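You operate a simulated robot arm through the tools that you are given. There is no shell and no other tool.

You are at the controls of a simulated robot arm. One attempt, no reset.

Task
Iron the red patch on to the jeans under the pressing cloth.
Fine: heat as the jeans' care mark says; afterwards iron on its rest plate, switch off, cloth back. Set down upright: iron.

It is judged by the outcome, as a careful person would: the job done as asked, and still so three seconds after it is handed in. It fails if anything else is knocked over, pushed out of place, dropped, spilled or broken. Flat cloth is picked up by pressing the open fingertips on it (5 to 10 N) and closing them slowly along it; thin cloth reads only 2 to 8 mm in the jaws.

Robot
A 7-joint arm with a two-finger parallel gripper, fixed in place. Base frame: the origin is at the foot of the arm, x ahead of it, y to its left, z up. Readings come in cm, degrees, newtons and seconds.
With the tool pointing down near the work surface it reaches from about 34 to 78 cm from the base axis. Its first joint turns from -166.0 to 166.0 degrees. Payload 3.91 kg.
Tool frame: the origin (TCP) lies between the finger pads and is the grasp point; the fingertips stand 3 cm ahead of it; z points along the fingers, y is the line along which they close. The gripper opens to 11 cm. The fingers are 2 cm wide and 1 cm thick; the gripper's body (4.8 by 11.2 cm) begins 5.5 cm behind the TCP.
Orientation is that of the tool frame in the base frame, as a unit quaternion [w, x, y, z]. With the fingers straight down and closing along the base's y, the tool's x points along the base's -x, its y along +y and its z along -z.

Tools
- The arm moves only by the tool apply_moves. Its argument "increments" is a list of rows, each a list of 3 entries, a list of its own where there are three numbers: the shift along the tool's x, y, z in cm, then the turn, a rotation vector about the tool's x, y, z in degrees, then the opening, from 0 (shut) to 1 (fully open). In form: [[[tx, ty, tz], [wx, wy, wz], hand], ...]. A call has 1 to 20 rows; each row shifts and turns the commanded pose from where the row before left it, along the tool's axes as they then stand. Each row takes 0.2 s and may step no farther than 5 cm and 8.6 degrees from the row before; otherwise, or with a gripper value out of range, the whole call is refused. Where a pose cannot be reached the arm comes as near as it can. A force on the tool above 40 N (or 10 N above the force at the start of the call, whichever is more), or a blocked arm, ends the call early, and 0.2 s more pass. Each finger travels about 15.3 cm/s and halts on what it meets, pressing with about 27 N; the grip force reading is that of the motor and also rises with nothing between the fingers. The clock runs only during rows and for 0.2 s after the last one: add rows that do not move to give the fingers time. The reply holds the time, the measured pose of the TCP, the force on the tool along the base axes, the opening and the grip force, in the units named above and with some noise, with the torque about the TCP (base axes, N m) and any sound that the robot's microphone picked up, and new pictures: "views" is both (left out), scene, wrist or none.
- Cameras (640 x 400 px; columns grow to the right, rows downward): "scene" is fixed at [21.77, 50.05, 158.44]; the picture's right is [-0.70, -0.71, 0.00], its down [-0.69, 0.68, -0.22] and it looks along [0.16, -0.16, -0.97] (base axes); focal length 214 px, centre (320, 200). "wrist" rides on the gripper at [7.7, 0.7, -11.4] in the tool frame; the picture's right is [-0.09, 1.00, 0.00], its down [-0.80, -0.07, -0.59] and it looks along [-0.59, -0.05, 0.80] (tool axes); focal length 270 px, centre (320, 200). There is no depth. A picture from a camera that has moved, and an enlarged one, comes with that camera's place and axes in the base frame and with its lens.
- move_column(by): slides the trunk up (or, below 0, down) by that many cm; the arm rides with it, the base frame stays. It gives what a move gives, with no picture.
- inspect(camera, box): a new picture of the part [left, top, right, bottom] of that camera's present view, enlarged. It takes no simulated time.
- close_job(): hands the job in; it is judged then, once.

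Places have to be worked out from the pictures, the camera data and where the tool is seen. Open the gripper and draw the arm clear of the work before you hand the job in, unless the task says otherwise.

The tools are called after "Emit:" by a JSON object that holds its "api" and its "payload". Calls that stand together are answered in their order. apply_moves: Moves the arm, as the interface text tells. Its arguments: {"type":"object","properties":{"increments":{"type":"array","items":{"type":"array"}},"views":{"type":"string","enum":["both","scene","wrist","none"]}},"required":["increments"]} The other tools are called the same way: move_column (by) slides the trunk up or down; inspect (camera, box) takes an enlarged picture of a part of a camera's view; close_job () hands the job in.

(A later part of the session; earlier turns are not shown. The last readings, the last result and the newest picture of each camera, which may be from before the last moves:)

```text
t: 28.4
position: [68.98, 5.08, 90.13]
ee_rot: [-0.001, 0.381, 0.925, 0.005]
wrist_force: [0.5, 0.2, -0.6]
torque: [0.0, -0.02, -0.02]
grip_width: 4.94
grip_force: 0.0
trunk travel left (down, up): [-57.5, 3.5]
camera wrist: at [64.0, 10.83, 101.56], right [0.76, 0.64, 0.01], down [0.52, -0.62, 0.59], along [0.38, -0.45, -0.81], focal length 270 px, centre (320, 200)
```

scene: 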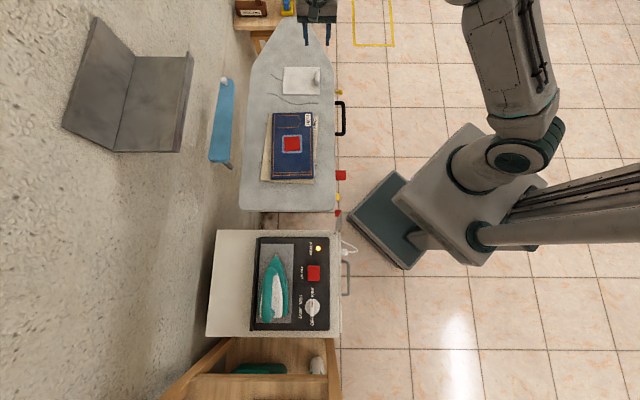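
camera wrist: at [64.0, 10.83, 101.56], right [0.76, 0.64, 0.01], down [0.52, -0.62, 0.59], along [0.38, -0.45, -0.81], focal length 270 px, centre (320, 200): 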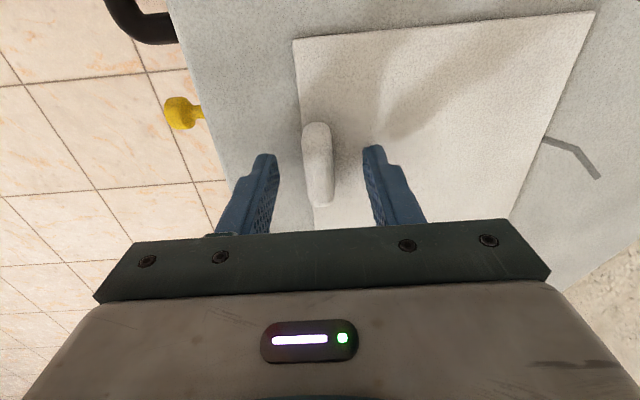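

No contact yet with tips at z≈87.1. A further 0.3 cm down, then close on the tab.

Emit:
{"api": "apply_moves", "payload": {"increments": [[[0, 0, 0.3], [0, 0, 0], 0.45], [[0, 0, 0], [0, 0, 0], 0.3], [[0, 0, 0], [0, 0, 0], 0.2], [[0, 0, 0], [0, 0, 0], 0.1], [[0, 0, 0], [0, 0, 0], 0.0], [[0, 0, 0], [0, 0, 0], 0.0]], "views": "wrist"}}

```text
t: 29.8
position: [68.91, 4.95, 89.89]
ee_rot: [-0.002, 0.38, 0.925, 0.004]
wrist_force: [0.2, 0.0, -0.1]
torque: [-0.02, 0.0, -0.03]
grip_width: 1.61
grip_force: 27.3
trunk travel left (down, up): [-57.5, 3.5]
camera wrist: at [64.0, 10.82, 101.28], right [0.76, 0.64, 0.01], down [0.52, -0.62, 0.59], along [0.38, -0.45, -0.81], focal length 270 px, centre (320, 200)
```

wrist: 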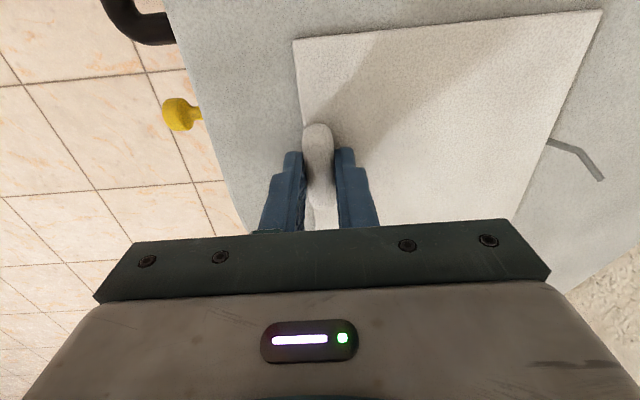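

Tab gripped (1.61 cm) at TCP (68.91, 4.95, 89.89) — I remember that for the return. I lift a few cm slowly to see how the cloth behaves.

Emit:
{"api": "apply_moves", "payload": {"increments": [[[0, 0, -1], [0, 0, 0], 0.0], [[0, 0, -1.5], [0, 0, 0], 0.0], [[0, 0, -2], [0, 0, 0], 0.0], [[0, 0, -2.5], [0, 0, 0], 0.0], [[0, 0, 0], [0, 0, 0], 0.0]]}}

Emit:
{"api": "inspect", "payload": {"camera": "scene", "box": [230, 10, 360, 100]}}

```text
t: 31.0
position: [68.86, 5.04, 96.88]
ee_rot: [-0.001, 0.381, 0.925, 0.004]
wrist_force: [0.2, 0.3, -0.4]
torque: [-0.02, -0.03, 0.01]
grip_width: 1.6
grip_force: 27.2
trunk travel left (down, up): [-57.5, 3.5]
camera wrist: at [63.94, 10.79, 108.29], right [0.76, 0.64, 0.01], down [0.52, -0.62, 0.59], along [0.38, -0.45, -0.81], focal length 270 px, centre (320, 200)
```

scene: 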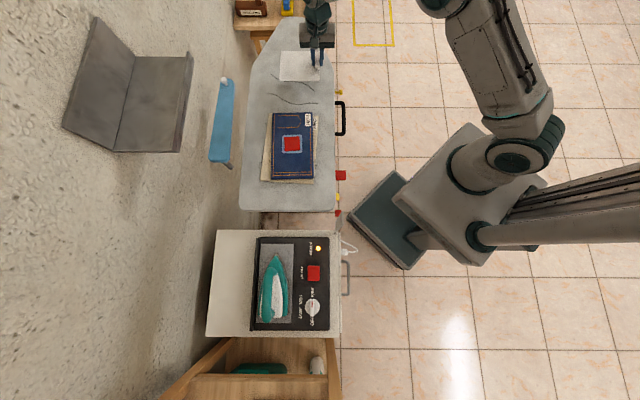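
wrist: 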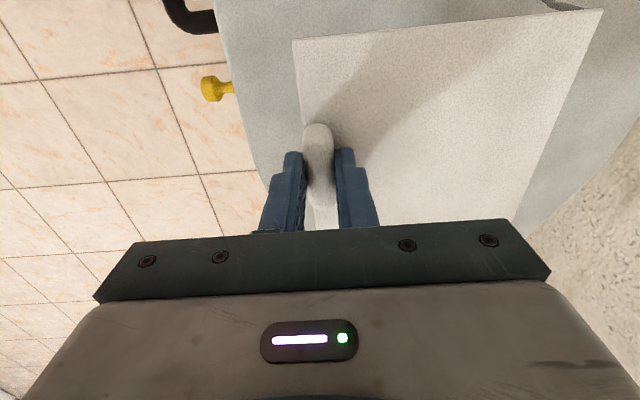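

```text
4.44 times, centred on (295, 55) of scene
camera zoom: at [21.77, 50.05, 158.44], right [-0.7, -0.71, 0.0], down [-0.69, 0.68, -0.22], along [0.16, -0.16, -0.97], focal length 953 px, centre (431, 844)
```

zoom: 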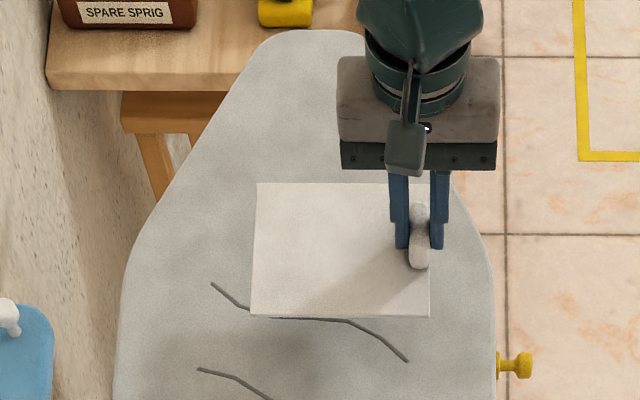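

The cloth lifts as a stiff flat sheet with its tab. Patch centre is (54.9, 31.3, ~88.5); I carry the cloth so its centre is over it (tab to about (50.5, 25.9)), staying high.

Emit:
{"api": "apply_moves", "payload": {"increments": [[[3, 0.2, 0], [0, 0, 0], 0.0], [[4, 0.3, 0], [0, 0, 0], 0.0], [[4, 0.3, 0], [0, 0, 0], 0.0], [[4, 0.3, 0], [0, 0, 0], 0.0], [[4, 0.3, 0], [0, 0, 0], 0.0], [[4, 0.3, 0], [0, 0, 0], 0.0], [[3.5, 0.2, 0], [0, 0, 0], 0.0], [[1.25, 0, 0], [0, 0, 0], 0.0], [[0, 0, 0], [0, 0, 0], 0.0]]}}

Emit:
{"api": "inspect", "payload": {"camera": "scene", "box": [230, 90, 350, 195]}}

```text
t: 33.0
position: [50.59, 25.97, 96.97]
ee_rot: [-0.002, 0.382, 0.924, 0.004]
wrist_force: [0.0, 0.6, 0.4]
torque: [-0.03, 0.0, 0.01]
grip_width: 1.59
grip_force: 26.8
trunk travel left (down, up): [-57.5, 3.5]
camera wrist: at [45.67, 31.67, 108.4], right [0.77, 0.64, 0.01], down [0.52, -0.62, 0.59], along [0.38, -0.45, -0.81], focal length 270 px, centre (320, 200)
```

scene: 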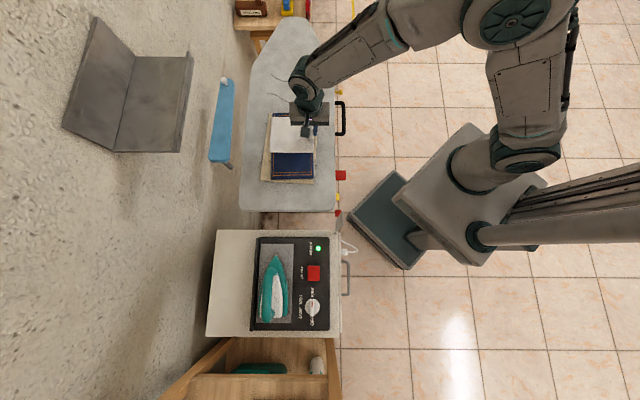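
wrist: 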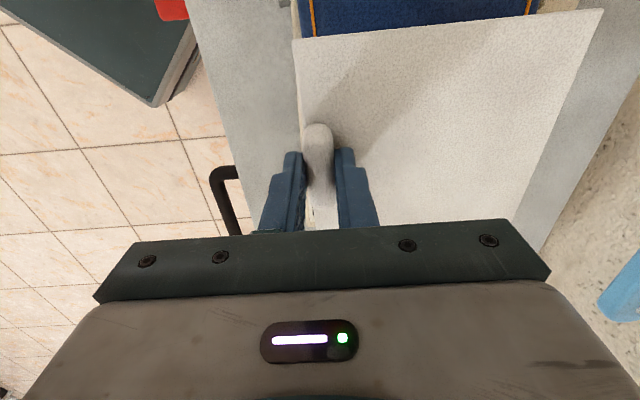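

```text
3.81 times, centred on (290, 142) of scene
camera zoom: at [21.77, 50.05, 158.44], right [-0.7, -0.71, 0.0], down [-0.69, 0.68, -0.22], along [0.16, -0.16, -0.97], focal length 817 px, centre (434, 419)
```

zoom: 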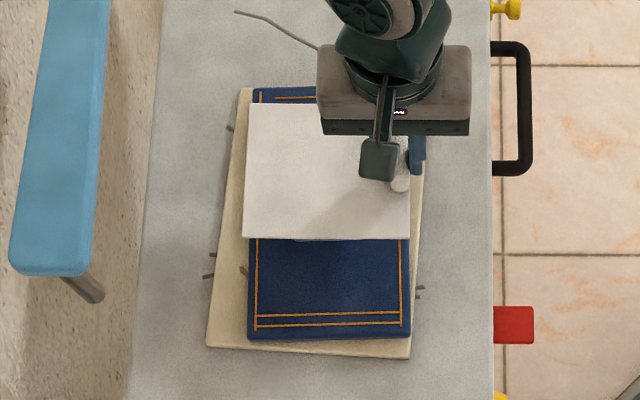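

The READY lamp has turned green. The cloth centre needs ~0.6 cm along the board toward the station; I correct and lower it in small steps until light contact.

Emit:
{"api": "apply_moves", "payload": {"increments": [[[0.6, 0, 1.5], [0, 0, 0], 0.0], [[0, 0, 2], [0, 0, 0], 0.0], [[0, 0, 0.5], [0, 0, 0], 0.0], [[0, 0, 0.4], [0, 0, 0], 0.0], [[0, 0, 0.3], [0, 0, 0], 0.0], [[0, 0, 0], [0, 0, 0], 0.0]], "views": "wrist"}}

```text
t: 34.4
position: [50.13, 26.37, 92.37]
ee_rot: [0.0, 0.382, 0.924, 0.004]
wrist_force: [0.9, 0.7, 6.5]
torque: [0.21, -0.22, 0.02]
grip_width: 1.61
grip_force: 26.5
trunk travel left (down, up): [-57.5, 3.5]
camera wrist: at [45.23, 32.15, 103.74], right [0.76, 0.64, 0.01], down [0.52, -0.62, 0.59], along [0.39, -0.45, -0.81], focal length 270 px, centre (320, 200)
```

wrist: 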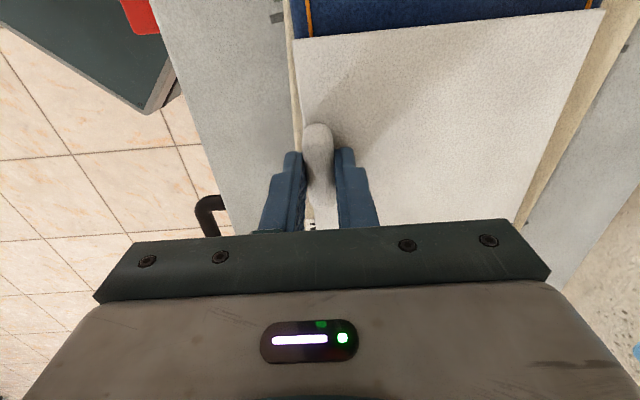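

Contact at TCP z≈92.3 (6.5 N). I check alignment in the scene view before releasing.

Emit:
{"api": "inspect", "payload": {"camera": "scene", "box": [230, 90, 350, 195]}}

```text
3.81 times, centred on (290, 142) of scene
camera zoom: at [21.77, 50.05, 158.44], right [-0.7, -0.71, 0.0], down [-0.69, 0.68, -0.22], along [0.16, -0.16, -0.97], focal length 817 px, centre (434, 419)
```

zoom: 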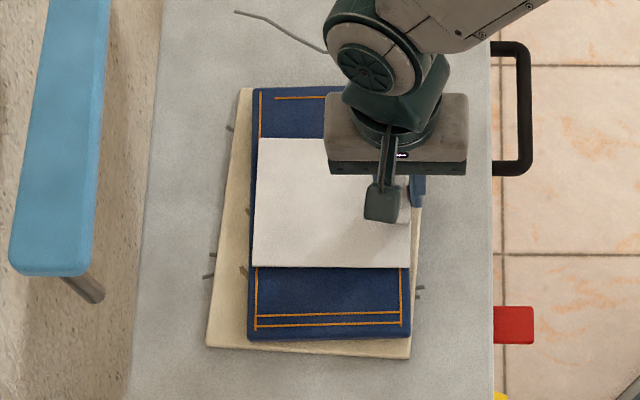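

The cloth (x 255–410, y 138–268 in the zoom) covers the patch (298–358, 175–235) with good margins. I release and rise.

Emit:
{"api": "apply_moves", "payload": {"increments": [[[0, 0, -0.1], [0, 0, 0], 0.0], [[0, 0, 0], [0, 0, 0], 0.18], [[0, 0, 0], [0, 0, 0], 0.25], [[0, 0, 0], [0, 0, 0], 0.35], [[0, 0, -1], [0, 0, 0], 0.35], [[0, 0, -3], [0, 0, 0], 0.35], [[0, 0, -4], [0, 0, 0], 0.35], [[0, 0, -4], [0, 0, 0], 0.35], [[0, 0, -4], [0, 0, 0], 0.35], [[0, 0, 0], [0, 0, 0], 0.35]]}}

Emit:
{"api": "inspect", "payload": {"camera": "wrist", "box": [220, 20, 520, 230]}}

```text
t: 36.6
position: [50.08, 26.23, 108.41]
ee_rot: [-0.002, 0.382, 0.924, 0.003]
wrist_force: [-0.7, -0.3, -0.7]
torque: [0.04, 0.02, -0.01]
grip_width: 3.85
grip_force: 0.0
trunk travel left (down, up): [-57.5, 3.5]
camera wrist: at [45.22, 32.0, 119.75], right [0.76, 0.64, 0.01], down [0.52, -0.62, 0.59], along [0.38, -0.45, -0.81], focal length 270 px, centre (320, 200)
```

scene: 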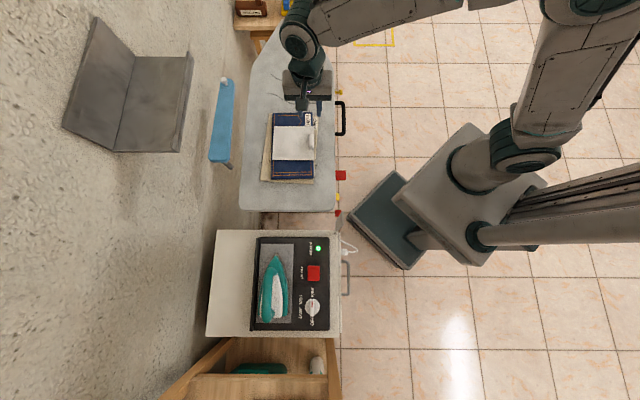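
wrist: 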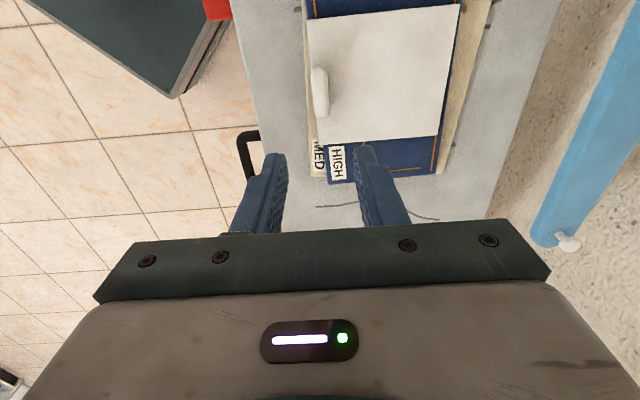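

```text
1.90 times, centred on (370, 125) of wrist
camera zoom: at [45.22, 32.0, 119.75], right [0.76, 0.64, 0.01], down [0.52, -0.62, 0.59], along [0.38, -0.45, -0.81], focal length 515 px, centre (225, 343)
```

zoom: 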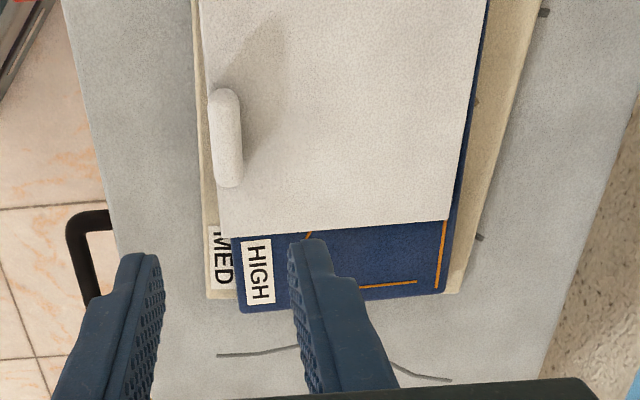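

Cloth lies flat over the patch; station lamp green. I now travel to above the iron, staying high, to look at its handle.

Emit:
{"api": "apply_moves", "payload": {"increments": [[[4.2, 0.9, 0], [0, 0, 0], 0.6], [[4.2, 0.9, 0], [0, 0, 0], 0.6], [[4.2, 0.9, 0], [0, 0, 0], 0.6], [[4.2, 0.9, 0], [0, 0, 0], 0.6], [[4.2, 0.9, 0], [0, 0, 0], 0.6], [[4.2, 0.9, 0], [0, 0, 0], 0.6], [[4.2, 0.9, 0], [0, 0, 0], 0.6], [[4.2, 0.9, 0], [0, 0, 0], 0.6], [[4.2, 0.9, 0], [0, 0, 0], 0.6], [[4.2, 0.9, 0], [0, 0, 0], 0.6], [[4.2, 0.9, 0], [0, 0, 0], 0.6], [[2.5, 0.9, 0], [0, 0, 0], 0.6], [[0, 0, 0], [0, 0, 0], 0.6]]}}

Emit:
{"api": "inspect", "payload": {"camera": "wrist", "box": [200, 0, 500, 230]}}

```text
t: 39.4
position: [23.21, 68.19, 108.76]
ee_rot: [0.0, 0.382, 0.924, 0.003]
wrist_force: [0.0, 0.0, -0.3]
torque: [0.0, 0.0, 0.02]
grip_width: 6.6
grip_force: 0.1
trunk travel left (down, up): [-57.5, 3.5]
camera wrist: at [18.32, 74.02, 120.07], right [0.76, 0.64, 0.01], down [0.52, -0.62, 0.59], along [0.38, -0.45, -0.81], focal length 270 px, centre (320, 200)
```

scene: 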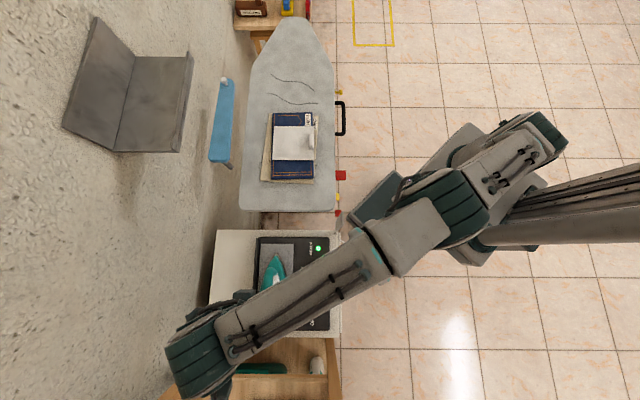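
wrist: 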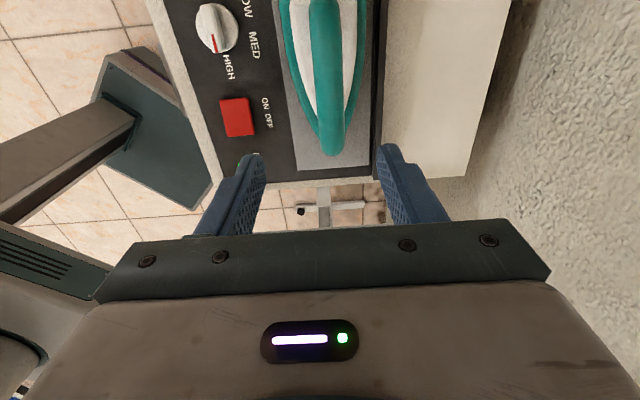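

```text
1.74 times, centred on (350, 115) of wrist
camera zoom: at [18.32, 74.02, 120.07], right [0.76, 0.64, 0.01], down [0.52, -0.62, 0.59], along [0.38, -0.45, -0.81], focal length 470 px, centre (268, 348)
```

zoom: 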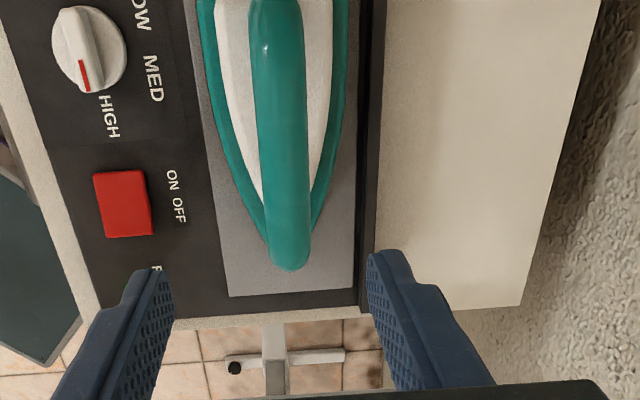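

The handle's centreline is ~1.05 cm toward tool +y, its top around z 93, mid-length about beneath me. I shift and descend with the fingers straddling it, then check.

Emit:
{"api": "apply_moves", "payload": {"increments": [[[0.5, 1.05, 0], [0, 0, 0], 0.6], [[0, 0, 4], [0, 0, 0], 0.6], [[0, 0, 4], [0, 0, 0], 0.6], [[0, 0, 3], [0, 0, 0], 0.6], [[0, 0, 2], [0, 0, 0], 0.6], [[0, 0, 0], [0, 0, 0], 0.6]]}}

Emit:
{"api": "inspect", "payload": {"camera": "wrist", "box": [200, 20, 460, 235]}}

Emit:
{"api": "inspect", "payload": {"camera": "scene", "box": [200, 225, 360, 345]}}

```text
t: 40.8
position: [23.66, 69.52, 95.72]
ee_rot: [-0.002, 0.381, 0.924, 0.004]
wrist_force: [-0.4, 0.3, -0.3]
torque: [-0.03, 0.02, 0.0]
grip_width: 6.59
grip_force: 0.1
trunk travel left (down, up): [-57.5, 3.5]
camera wrist: at [18.66, 75.21, 106.99], right [0.76, 0.64, 0.01], down [0.52, -0.62, 0.59], along [0.38, -0.45, -0.81], focal length 270 px, centre (320, 200)
```

scene: 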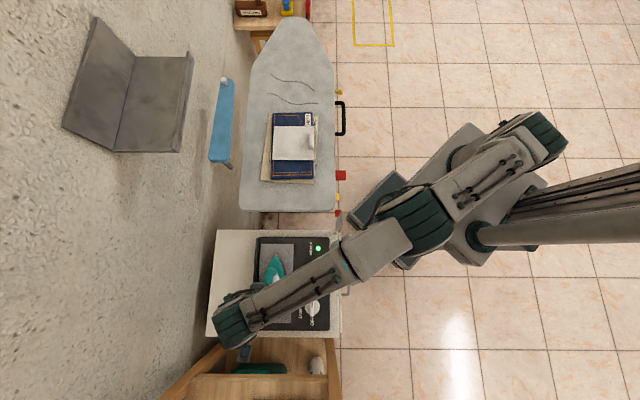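
wrist: 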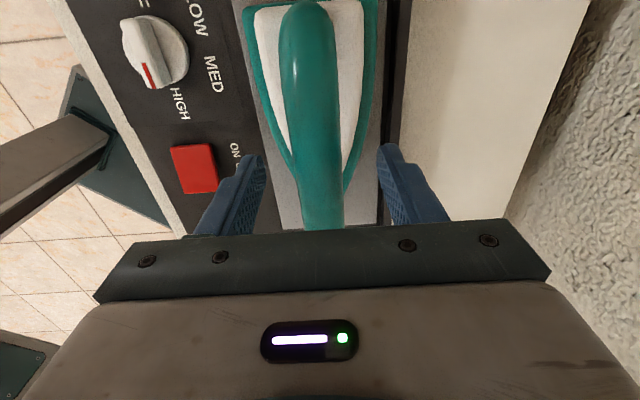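

```text
1.86 times, centred on (330, 128) of wrist
camera zoom: at [18.66, 75.21, 106.99], right [0.76, 0.64, 0.01], down [0.52, -0.62, 0.59], along [0.38, -0.45, -0.81], focal length 503 px, centre (301, 335)
```

zoom: 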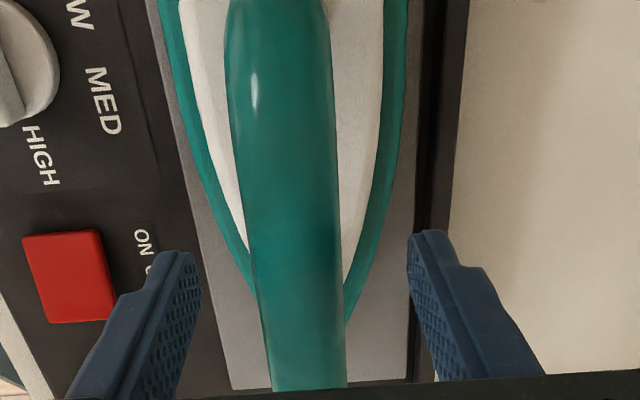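

```text
3.33 times, centred on (280, 285) of scene
camera zoom: at [21.77, 50.05, 158.44], right [-0.7, -0.71, 0.0], down [-0.69, 0.68, -0.22], along [0.16, -0.16, -0.97], focal length 715 px, centre (453, -83)
```

zoom: 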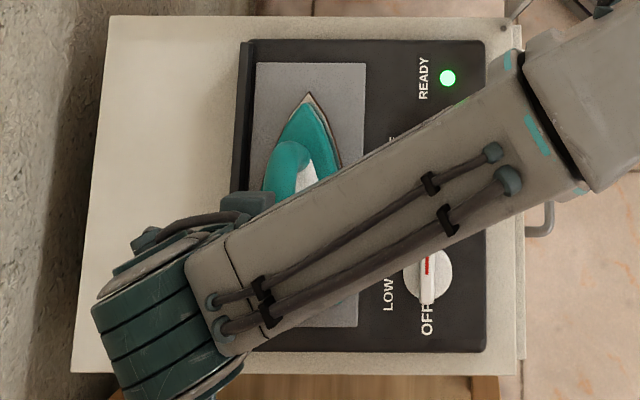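

Handle is between the fingers (offset ~0.2 cm). I shift slightly and lower in small steps, watching for contact with the iron's body.

Emit:
{"api": "apply_moves", "payload": {"increments": [[[0, -0.2, 0.8], [0, 0, 0], 0.6], [[0, 0, 0.6], [0, 0, 0], 0.6], [[0, 0, 0.6], [0, 0, 0], 0.6], [[0, 0, 0.5], [0, 0, 0], 0.6], [[0, 0, 0], [0, 0, 0], 0.6]], "views": "wrist"}}

Emit:
{"api": "inspect", "payload": {"camera": "wrist", "box": [200, 20, 460, 235]}}

```text
t: 42.0
position: [23.5, 69.48, 93.31]
ee_rot: [-0.001, 0.381, 0.925, 0.004]
wrist_force: [0.7, 0.3, 0.3]
torque: [0.02, -0.01, 0.01]
grip_width: 6.6
grip_force: 0.2
trunk travel left (down, up): [-57.5, 3.5]
camera wrist: at [18.58, 75.13, 104.55], right [0.76, 0.64, 0.01], down [0.52, -0.62, 0.59], along [0.38, -0.45, -0.81], focal length 270 px, centre (320, 200)
```

wrist: 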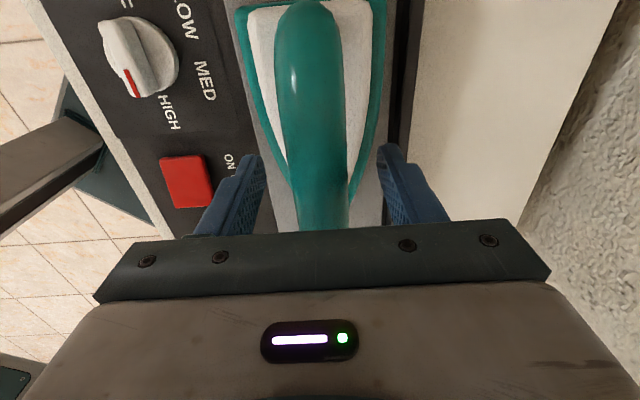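

```text
1.86 times, centred on (330, 128) of wrist
camera zoom: at [18.58, 75.13, 104.55], right [0.76, 0.64, 0.01], down [0.52, -0.62, 0.59], along [0.38, -0.45, -0.81], focal length 503 px, centre (301, 335)
```

zoom: 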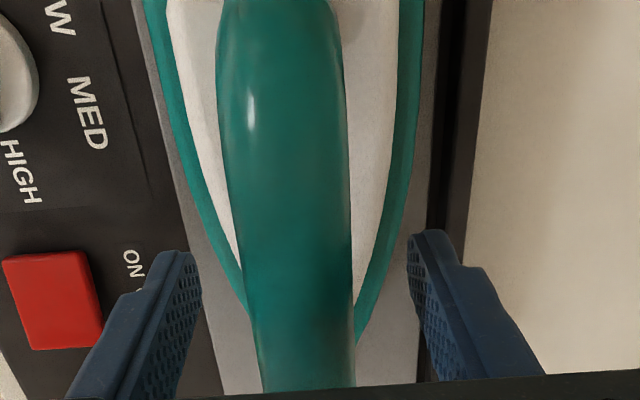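

I move 0.5 cm toward the iron's rear for balance and 1 cm deeper in small steps, still checking for contact.

Emit:
{"api": "apply_moves", "payload": {"increments": [[[0.5, 0, 0.4], [0, 0, 0], 0.6], [[0, 0, 0.4], [0, 0, 0], 0.6], [[0, 0, 0.3], [0, 0, 0], 0.6], [[0, 0, 0], [0, 0, 0], 0.6]], "views": "none"}}

```text
t: 43.0
position: [23.2, 69.69, 92.01]
ee_rot: [-0.001, 0.381, 0.925, 0.004]
wrist_force: [-0.7, 0.2, -0.9]
torque: [-0.02, 0.0, -0.01]
grip_width: 6.6
grip_force: 0.1
trunk travel left (down, up): [-57.5, 3.5]
```

No contact; TCP z 92.0 (tips 89.0). I close gently on the handle.

Emit:
{"api": "apply_moves", "payload": {"increments": [[[0, 0, 0], [0, 0, 0], 0.45], [[0, 0, 0], [0, 0, 0], 0.35], [[0, 0, 0], [0, 0, 0], 0.28], [[0, 0, 0], [0, 0, 0], 0.22], [[0, 0, 0], [0, 0, 0], 0.1], [[0, 0, 0], [0, 0, 0], 0.0], [[0, 0, 0], [0, 0, 0], 0.0]], "views": "wrist"}}

Emit:
{"api": "inspect", "payload": {"camera": "wrist", "box": [200, 20, 460, 235]}}

```text
t: 44.6
position: [23.14, 69.88, 92.15]
ee_rot: [-0.002, 0.382, 0.924, 0.004]
wrist_force: [0.6, 0.6, 0.9]
torque: [-0.02, -0.02, -0.06]
grip_width: 2.64
grip_force: 27.1
trunk travel left (down, up): [-57.5, 3.5]
camera wrist: at [18.21, 75.53, 103.45], right [0.76, 0.64, 0.01], down [0.52, -0.62, 0.59], along [0.38, -0.45, -0.81], focal length 270 px, centre (320, 200)
```

wrist: 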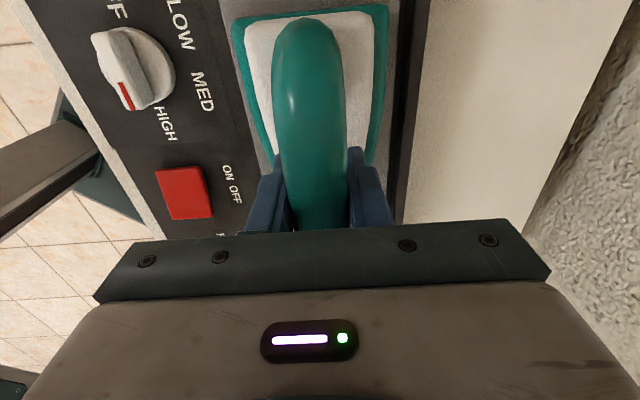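

```text
1.86 times, centred on (330, 128) of wrist
camera zoom: at [18.21, 75.53, 103.45], right [0.76, 0.64, 0.01], down [0.52, -0.62, 0.59], along [0.38, -0.45, -0.81], focal length 503 px, centre (301, 335)
```

zoom: 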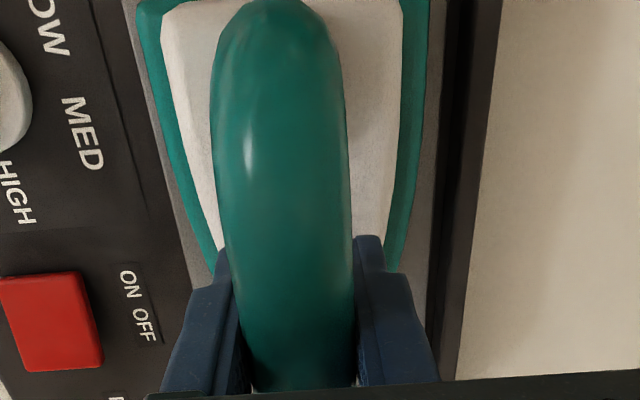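

Handle gripped (2.64 cm) with the iron at TCP (23.15, 69.8, 92.1) — remembered for the return. I lift 2 cm slowly and read weight and torque.

Emit:
{"api": "apply_moves", "payload": {"increments": [[[0, 0, -0.3], [0, 0, 0], 0.0], [[0, 0, -0.5], [0, 0, 0], 0.0], [[0, 0, -0.6], [0, 0, 0], 0.0], [[0, 0, -0.6], [0, 0, 0], 0.0], [[0, 0, 0], [0, 0, 0], 0.0], [[0, 0, 0], [0, 0, 0], 0.0]]}}

Emit:
{"api": "inspect", "payload": {"camera": "scene", "box": [200, 225, 360, 345]}}

```text
t: 46.0
position: [23.04, 69.67, 94.03]
ee_rot: [-0.001, 0.381, 0.925, 0.003]
wrist_force: [0.6, -0.4, -9.1]
torque: [0.09, 0.08, 0.02]
grip_width: 2.67
grip_force: 26.9
trunk travel left (down, up): [-57.5, 3.5]
camera wrist: at [18.2, 75.54, 105.41], right [0.76, 0.64, 0.0], down [0.52, -0.62, 0.59], along [0.38, -0.45, -0.81], focal length 270 px, centre (320, 200)
```

scene: 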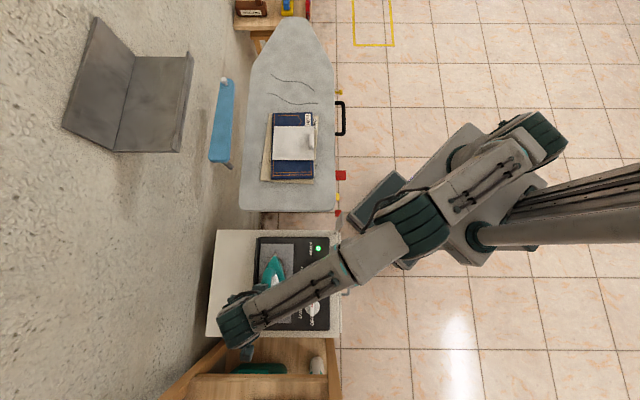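
wrist: 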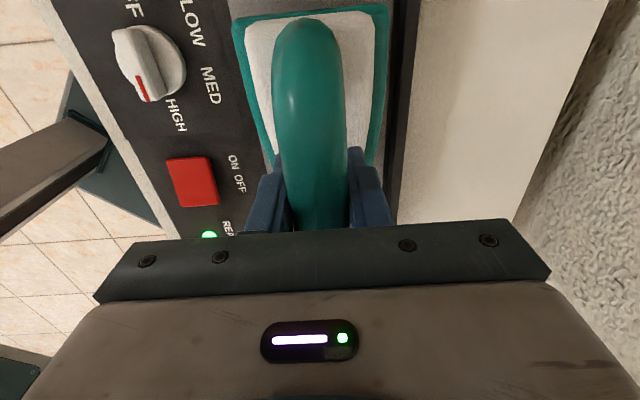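

```text
3.33 times, centred on (280, 285) of scene
camera zoom: at [21.77, 50.05, 158.44], right [-0.7, -0.71, 0.0], down [-0.69, 0.68, -0.22], along [0.16, -0.16, -0.97], focal length 715 px, centre (453, -83)
```

zoom: 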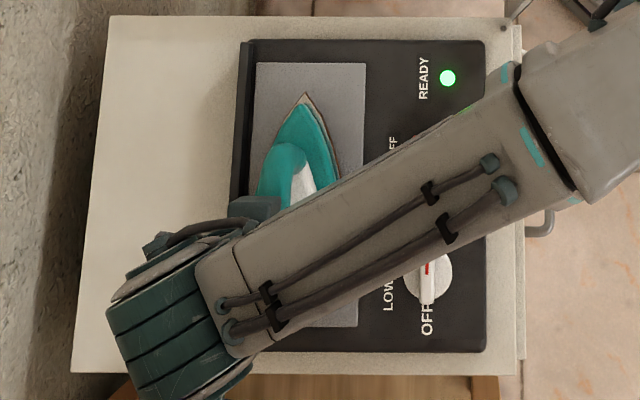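

The iron weighs ~9 N and hangs level. I raise it to TCP z≈106 and carry it along the board axis to above the cloth, target TCP (54.2, 32.6), keeping its edge clear of the cloth tab.

Emit:
{"api": "apply_moves", "payload": {"increments": [[[0, 0, -3], [0, 0, 0], 0.0], [[0, 0, -3.5], [0, 0, 0], 0.0], [[0, 0, -3.5], [0, 0, 0], 0.0], [[0, 0, -2], [0, 0, 0], 0.0], [[-2, -0.2, 0], [0, 0, 0], 0.0], [[-3.5, -0.35, 0], [0, 0, 0], 0.0], [[-4, -0.4, 0], [0, 0, 0], 0.0], [[-4, -0.4, 0], [0, 0, 0], 0.0], [[-4, -0.4, 0], [0, 0, 0], 0.0], [[-4, -0.4, 0], [0, 0, 0], 0.0], [[-4, -0.4, 0], [0, 0, 0], 0.0], [[-4, -0.4, 0], [0, 0, 0], 0.0], [[-4, -0.4, 0], [0, 0, 0], 0.0], [[-4, -0.4, 0], [0, 0, 0], 0.0], [[-4, -0.4, 0], [0, 0, 0], 0.0], [[-3.8, -0.3, 0], [0, 0, 0], 0.0], [[-2, 0, 0], [0, 0, 0], 0.0], [[-1, 0, 0], [0, 0, 0], 0.0], [[0, 0, 0], [0, 0, 0], 0.0]]}}

Emit:
{"api": "inspect", "payload": {"camera": "scene", "box": [230, 90, 350, 195]}}

Emit:
{"api": "inspect", "payload": {"camera": "wrist", "box": [180, 0, 500, 235]}}

```text
t: 50.0
position: [54.21, 32.38, 105.76]
ee_rot: [-0.002, 0.381, 0.925, 0.004]
wrist_force: [-0.4, 0.1, -8.3]
torque: [0.08, 0.07, 0.0]
grip_width: 2.66
grip_force: 27.1
trunk travel left (down, up): [-57.5, 3.5]
camera wrist: at [49.35, 38.14, 117.25], right [0.76, 0.64, 0.0], down [0.52, -0.62, 0.59], along [0.38, -0.45, -0.81], focal length 270 px, centre (320, 200)
```

scene: 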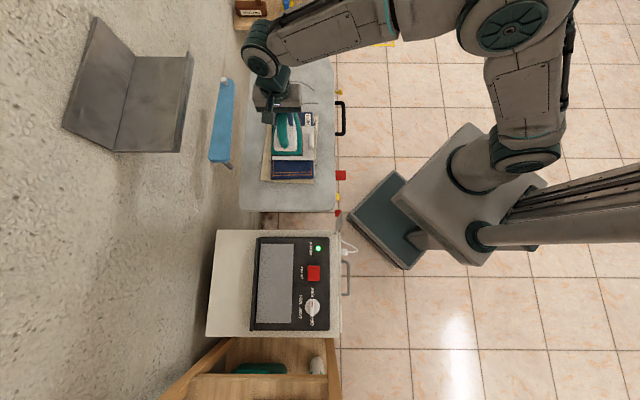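
wrist: 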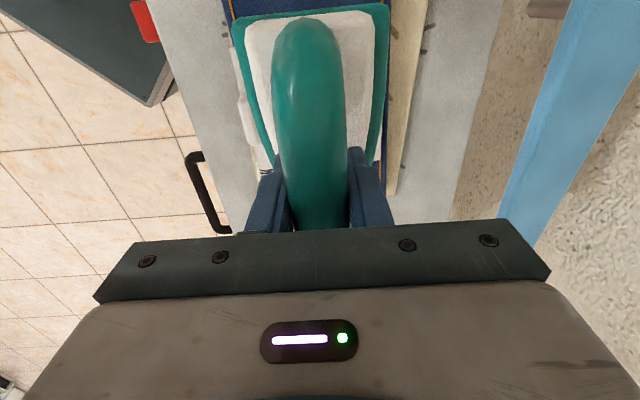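

```text
3.81 times, centred on (290, 142) of scene
camera zoom: at [21.77, 50.05, 158.44], right [-0.7, -0.71, 0.0], down [-0.69, 0.68, -0.22], along [0.16, -0.16, -0.97], focal length 817 px, centre (434, 419)
```

zoom: 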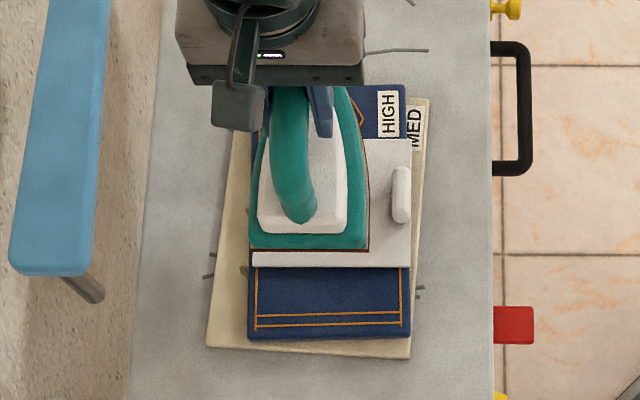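

```text
1.70 times, centred on (340, 118) of wrist
camera zoom: at [49.35, 38.14, 117.25], right [0.76, 0.64, 0.0], down [0.52, -0.62, 0.59], along [0.38, -0.45, -0.81], focal length 460 px, centre (286, 340)
```

zoom: 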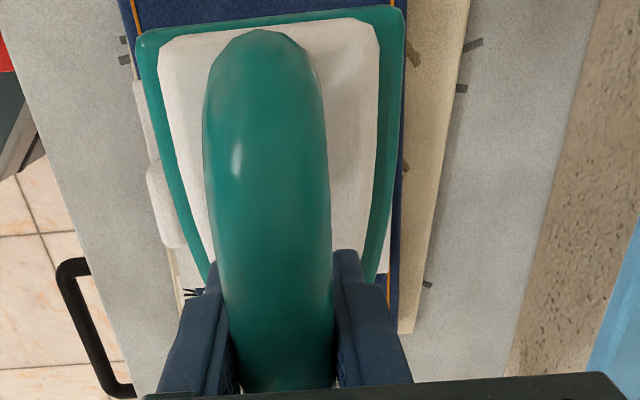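

The iron is centred over the patch with ~1.4 cm clearance to the tab. I lower it toward the cloth in decreasing steps until it touches.

Emit:
{"api": "apply_moves", "payload": {"increments": [[[0, 0, 2], [0, 0, 0], 0.0], [[0, 0, 2], [0, 0, 0], 0.0], [[0, 0, 1], [0, 0, 0], 0.0], [[0, 0, 0.5], [0, 0, 0], 0.0], [[0, 0, 0.4], [0, 0, 0], 0.0], [[0, 0, 0.3], [0, 0, 0], 0.0], [[0, 0, 0], [0, 0, 0], 0.0]], "views": "none"}}

```text
t: 51.6
position: [54.28, 32.49, 99.69]
ee_rot: [-0.001, 0.381, 0.925, 0.004]
wrist_force: [0.0, -0.4, -7.9]
torque: [0.08, 0.06, -0.04]
grip_width: 2.67
grip_force: 26.6
trunk travel left (down, up): [-57.5, 3.5]
```

Not yet touching. I keep lowering in 0.2–0.25 cm steps.

Emit:
{"api": "apply_moves", "payload": {"increments": [[[0, 0, 0.25], [0, 0, 0], 0.0], [[0, 0, 0.25], [0, 0, 0], 0.0], [[0, 0, 0.2], [0, 0, 0], 0.0], [[0, 0, 0.2], [0, 0, 0], 0.0], [[0, 0, 0], [0, 0, 0], 0.0]], "views": "none"}}

```text
t: 52.8
position: [54.24, 32.4, 98.73]
ee_rot: [-0.001, 0.381, 0.925, 0.003]
wrist_force: [-0.2, 0.4, -8.8]
torque: [0.08, 0.1, 0.02]
grip_width: 2.65
grip_force: 27.0
trunk travel left (down, up): [-57.5, 3.5]
```

Still hanging free at 98.7; continuing down gently.

Emit:
{"api": "apply_moves", "payload": {"increments": [[[0, 0, 0.2], [0, 0, 0], 0.0], [[0, 0, 0.2], [0, 0, 0], 0.0], [[0, 0, 0.15], [0, 0, 0], 0.0], [[0, 0, 0], [0, 0, 0], 0.0]], "views": "none"}}

```text
t: 53.8
position: [54.33, 32.43, 98.33]
ee_rot: [0.0, 0.381, 0.925, 0.006]
wrist_force: [-0.5, 0.8, 5.9]
torque: [-0.16, -0.02, 0.06]
grip_width: 2.65
grip_force: 26.9
trunk travel left (down, up): [-57.5, 3.5]
```

Contact made (about 14 N on the cloth already). I press a little harder, 0.2 cm more, and hold, watching lamp, sound and pictures.

Emit:
{"api": "apply_moves", "payload": {"increments": [[[0, 0, 0.1], [0, 0, 0], 0.0], [[0, 0, 0.1], [0, 0, 0], 0.0], [[0, 0, 0], [0, 0, 0], 0.0], [[0, 0, 0], [0, 0, 0], 0.0]]}}

Emit:
{"api": "inspect", "payload": {"camera": "scene", "box": [230, 90, 350, 195]}}

Emit:
{"api": "inspect", "payload": {"camera": "scene", "box": [310, 160, 360, 260]}}

```text
t: 54.8
position: [54.19, 32.47, 98.16]
ee_rot: [0.001, 0.381, 0.925, 0.005]
wrist_force: [2.3, 3.0, 20.3]
torque: [-0.15, -0.08, 0.05]
grip_width: 2.69
grip_force: 26.7
trunk travel left (down, up): [-57.5, 3.5]
camera wrist: at [49.21, 38.18, 109.52], right [0.76, 0.64, 0.01], down [0.52, -0.62, 0.59], along [0.39, -0.45, -0.81], focal length 270 px, centre (320, 200)
```

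scene: 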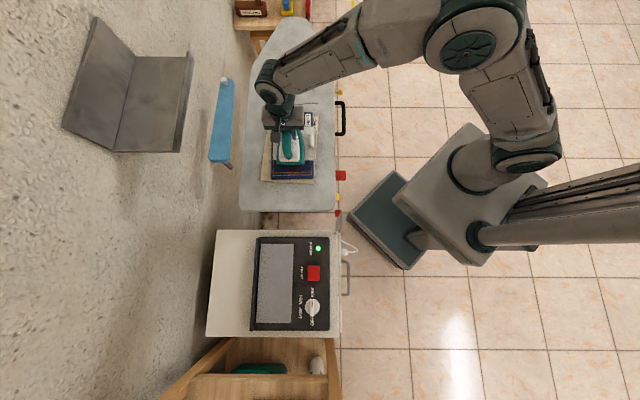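
wrist: 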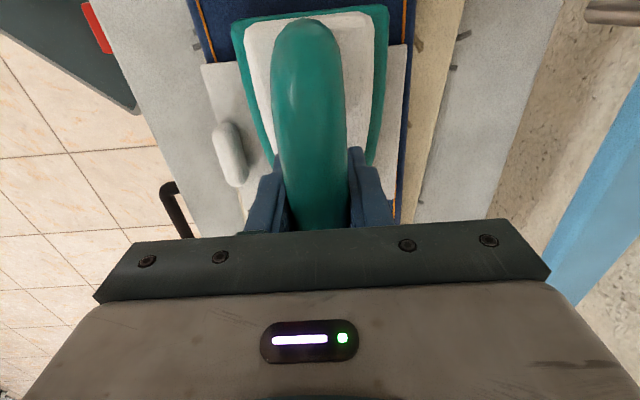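

```text
3.81 times, centred on (290, 142) of scene
camera zoom: at [21.77, 50.05, 158.44], right [-0.7, -0.71, 0.0], down [-0.69, 0.68, -0.22], along [0.16, -0.16, -0.97], focal length 817 px, centre (434, 419)
```

zoom: 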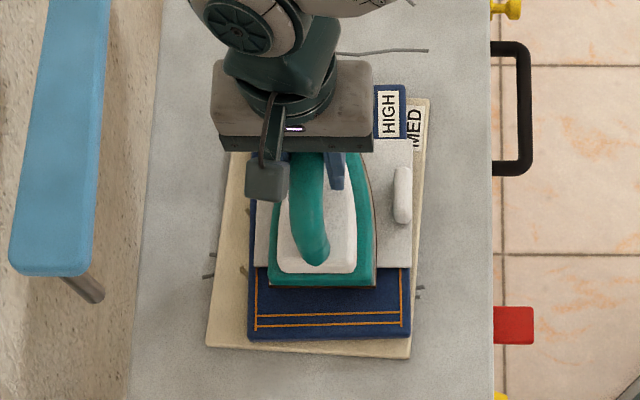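

```text
4.00 times, centred on (335, 210) of scene
camera zoom: at [21.77, 50.05, 158.44], right [-0.7, -0.71, 0.0], down [-0.69, 0.68, -0.22], along [0.16, -0.16, -0.97], focal length 858 px, centre (260, 160)
```

zoom: 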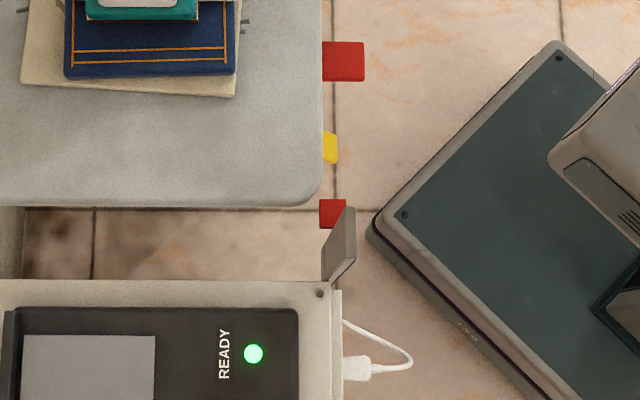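

Pressing at ~29 N total, iron flat over the patch, nothing disturbed. I hold still for 4 s and watch.

Emit:
{"api": "apply_moves", "payload": {"increments": [[[0, 0, 0], [0, 0, 0], 0.0], [[0, 0, 0], [0, 0, 0], 0.0], [[0, 0, 0], [0, 0, 0], 0.0], [[0, 0, 0], [0, 0, 0], 0.0], [[0, 0, 0], [0, 0, 0], 0.0], [[0, 0, 0], [0, 0, 0], 0.0], [[0, 0, 0], [0, 0, 0], 0.0], [[0, 0, 0], [0, 0, 0], 0.0], [[0, 0, 0], [0, 0, 0], 0.0], [[0, 0, 0], [0, 0, 0], 0.0], [[0, 0, 0], [0, 0, 0], 0.0], [[0, 0, 0], [0, 0, 0], 0.0], [[0, 0, 0], [0, 0, 0], 0.0], [[0, 0, 0], [0, 0, 0], 0.0], [[0, 0, 0], [0, 0, 0], 0.0], [[0, 0, 0], [0, 0, 0], 0.0], [[0, 0, 0], [0, 0, 0], 0.0], [[0, 0, 0], [0, 0, 0], 0.0]], "views": "scene"}}

Emit:
{"api": "inspect", "payload": {"camera": "scene", "box": [230, 90, 350, 195]}}

```text
t: 58.6
position: [54.21, 32.29, 98.04]
ee_rot: [-0.001, 0.381, 0.925, 0.004]
wrist_force: [-0.1, 1.0, 8.8]
torque: [0.14, -0.09, 0.05]
grip_width: 2.71
grip_force: 27.1
trunk travel left (down, up): [-57.5, 3.5]
```

scene: 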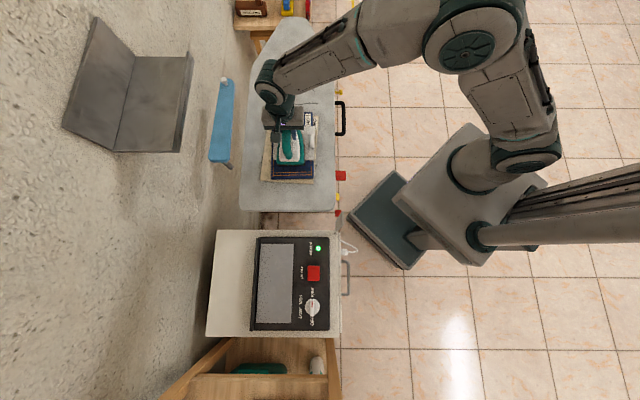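

```text
3.81 times, centred on (290, 142) of scene
camera zoom: at [21.77, 50.05, 158.44], right [-0.7, -0.71, 0.0], down [-0.69, 0.68, -0.22], along [0.16, -0.16, -0.97], focal length 817 px, centre (434, 419)
```

zoom: 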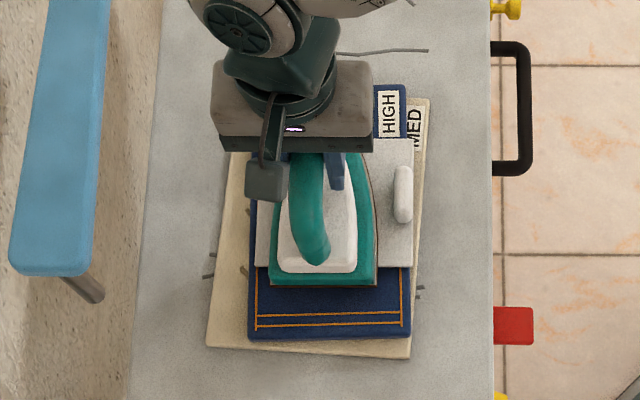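

Force has relaxed to ~17 N total on the cloth (slight slip in the grip). I add 0.1 cm and keep holding another ~4 s.

Emit:
{"api": "apply_moves", "payload": {"increments": [[[0, 0, 0.1], [0, 0, 0], 0.0], [[0, 0, 0], [0, 0, 0], 0.0], [[0, 0, 0], [0, 0, 0], 0.0], [[0, 0, 0], [0, 0, 0], 0.0], [[0, 0, 0], [0, 0, 0], 0.0], [[0, 0, 0], [0, 0, 0], 0.0], [[0, 0, 0], [0, 0, 0], 0.0], [[0, 0, 0], [0, 0, 0], 0.0], [[0, 0, 0], [0, 0, 0], 0.0], [[0, 0, 0], [0, 0, 0], 0.0], [[0, 0, 0], [0, 0, 0], 0.0], [[0, 0, 0], [0, 0, 0], 0.0], [[0, 0, 0], [0, 0, 0], 0.0], [[0, 0, 0], [0, 0, 0], 0.0], [[0, 0, 0], [0, 0, 0], 0.0], [[0, 0, 0], [0, 0, 0], 0.0], [[0, 0, 0], [0, 0, 0], 0.0], [[0, 0, 0], [0, 0, 0], 0.0]], "views": "scene"}}

Emit:
{"api": "inspect", "payload": {"camera": "scene", "box": [230, 90, 350, 195]}}

```text
t: 62.4
position: [54.15, 32.32, 98.05]
ee_rot: [0.0, 0.381, 0.924, 0.004]
wrist_force: [0.1, 0.9, 8.8]
torque: [0.2, -0.05, 0.02]
grip_width: 2.68
grip_force: 26.9
trunk travel left (down, up): [-57.5, 3.5]
```

scene: 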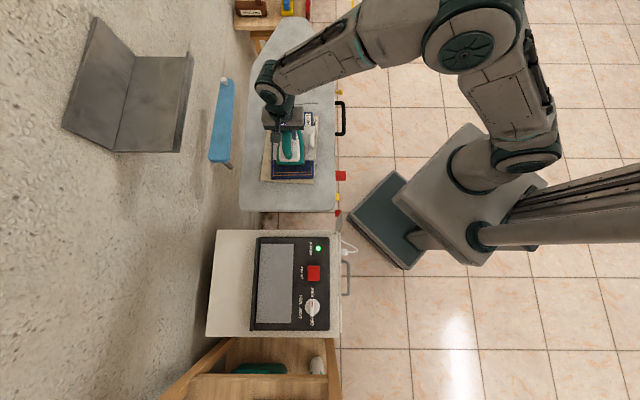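

```text
3.81 times, centred on (290, 142) of scene
camera zoom: at [21.77, 50.05, 158.44], right [-0.7, -0.71, 0.0], down [-0.69, 0.68, -0.22], along [0.16, -0.16, -0.97], focal length 817 px, centre (434, 419)
```

zoom: 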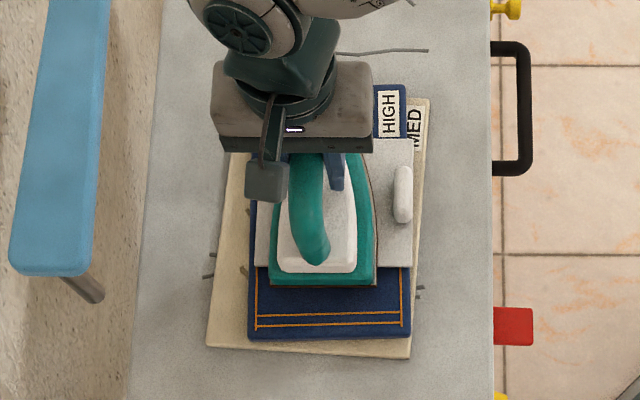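

Steady ~17 N for about 9 s so far, no smoke or sound. One more press (+0.15 cm) held ~4 s for a total of ~13 s.

Emit:
{"api": "apply_moves", "payload": {"increments": [[[0, 0, 0.15], [0, 0, 0], 0.0], [[0, 0, 0], [0, 0, 0], 0.0], [[0, 0, 0], [0, 0, 0], 0.0], [[0, 0, 0], [0, 0, 0], 0.0], [[0, 0, 0], [0, 0, 0], 0.0], [[0, 0, 0], [0, 0, 0], 0.0], [[0, 0, 0], [0, 0, 0], 0.0], [[0, 0, 0], [0, 0, 0], 0.0], [[0, 0, 0], [0, 0, 0], 0.0], [[0, 0, 0], [0, 0, 0], 0.0], [[0, 0, 0], [0, 0, 0], 0.0], [[0, 0, 0], [0, 0, 0], 0.0], [[0, 0, 0], [0, 0, 0], 0.0], [[0, 0, 0], [0, 0, 0], 0.0], [[0, 0, 0], [0, 0, 0], 0.0], [[0, 0, 0], [0, 0, 0], 0.0], [[0, 0, 0], [0, 0, 0], 0.0]], "views": "scene"}}

```text
t: 66.0
position: [54.12, 32.43, 97.86]
ee_rot: [-0.001, 0.381, 0.924, 0.005]
wrist_force: [-0.5, 0.7, 9.7]
torque: [0.12, -0.04, 0.03]
grip_width: 2.69
grip_force: 27.0
trunk travel left (down, up): [-57.5, 3.5]
```

scene: 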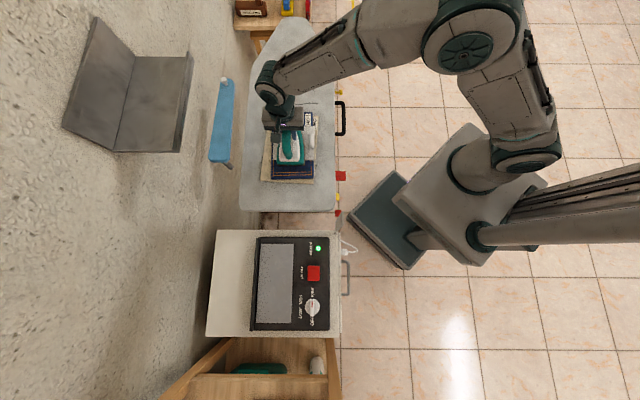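

About 13 s of pressing done. I lift the iron straight up, slowly first, and check the cloth below.

Emit:
{"api": "apply_moves", "payload": {"increments": [[[0, 0, -0.3], [0, 0, 0], 0.0], [[0, 0, -0.5], [0, 0, 0], 0.0], [[0, 0, -1], [0, 0, 0], 0.0], [[0, 0, -2], [0, 0, 0], 0.0], [[0, 0, -3], [0, 0, 0], 0.0], [[0, 0, -3], [0, 0, 0], 0.0], [[0, 0, 0], [0, 0, 0], 0.0]]}}

Emit:
{"api": "inspect", "payload": {"camera": "scene", "box": [230, 90, 350, 195]}}

```text
t: 67.6
position: [54.18, 32.26, 107.55]
ee_rot: [-0.002, 0.383, 0.924, 0.003]
wrist_force: [0.0, -1.1, -8.3]
torque: [0.06, 0.09, 0.0]
grip_width: 2.69
grip_force: 27.2
trunk travel left (down, up): [-57.5, 3.5]
camera wrist: at [49.32, 38.16, 118.97], right [0.77, 0.64, 0.0], down [0.52, -0.62, 0.59], along [0.38, -0.45, -0.81], focal length 270 px, centre (320, 200)
```

scene: 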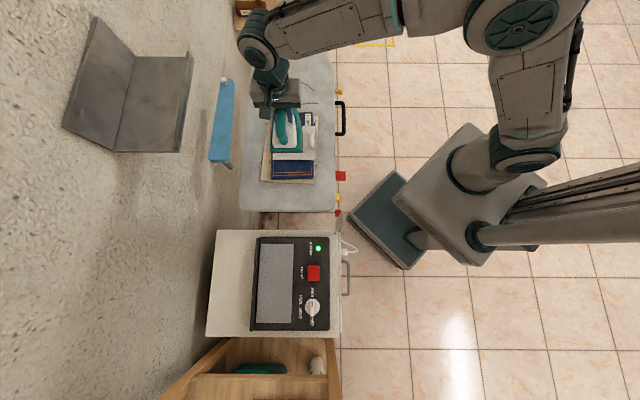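
wrist: 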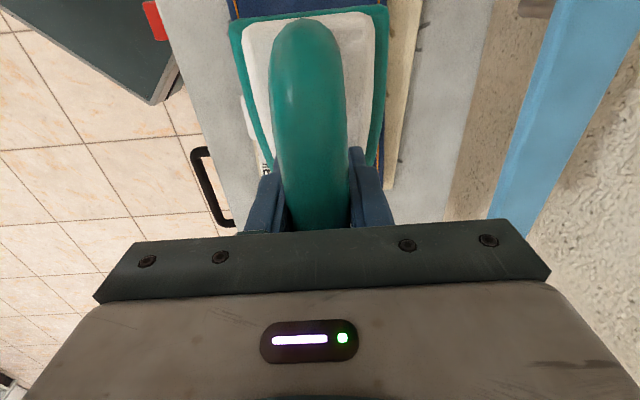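

```text
3.81 times, centred on (290, 142) of scene
camera zoom: at [21.77, 50.05, 158.44], right [-0.7, -0.71, 0.0], down [-0.69, 0.68, -0.22], along [0.16, -0.16, -0.97], focal length 817 px, centre (434, 419)
```

zoom: 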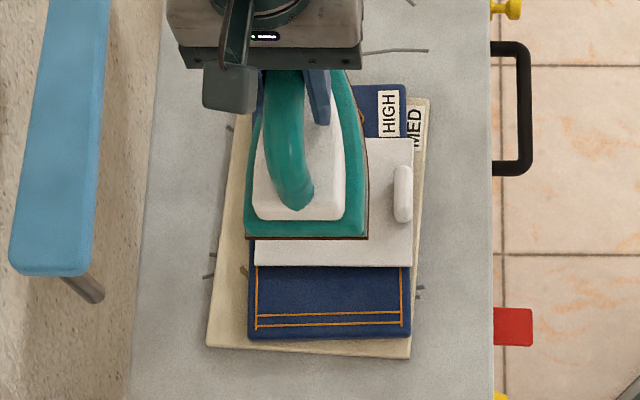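

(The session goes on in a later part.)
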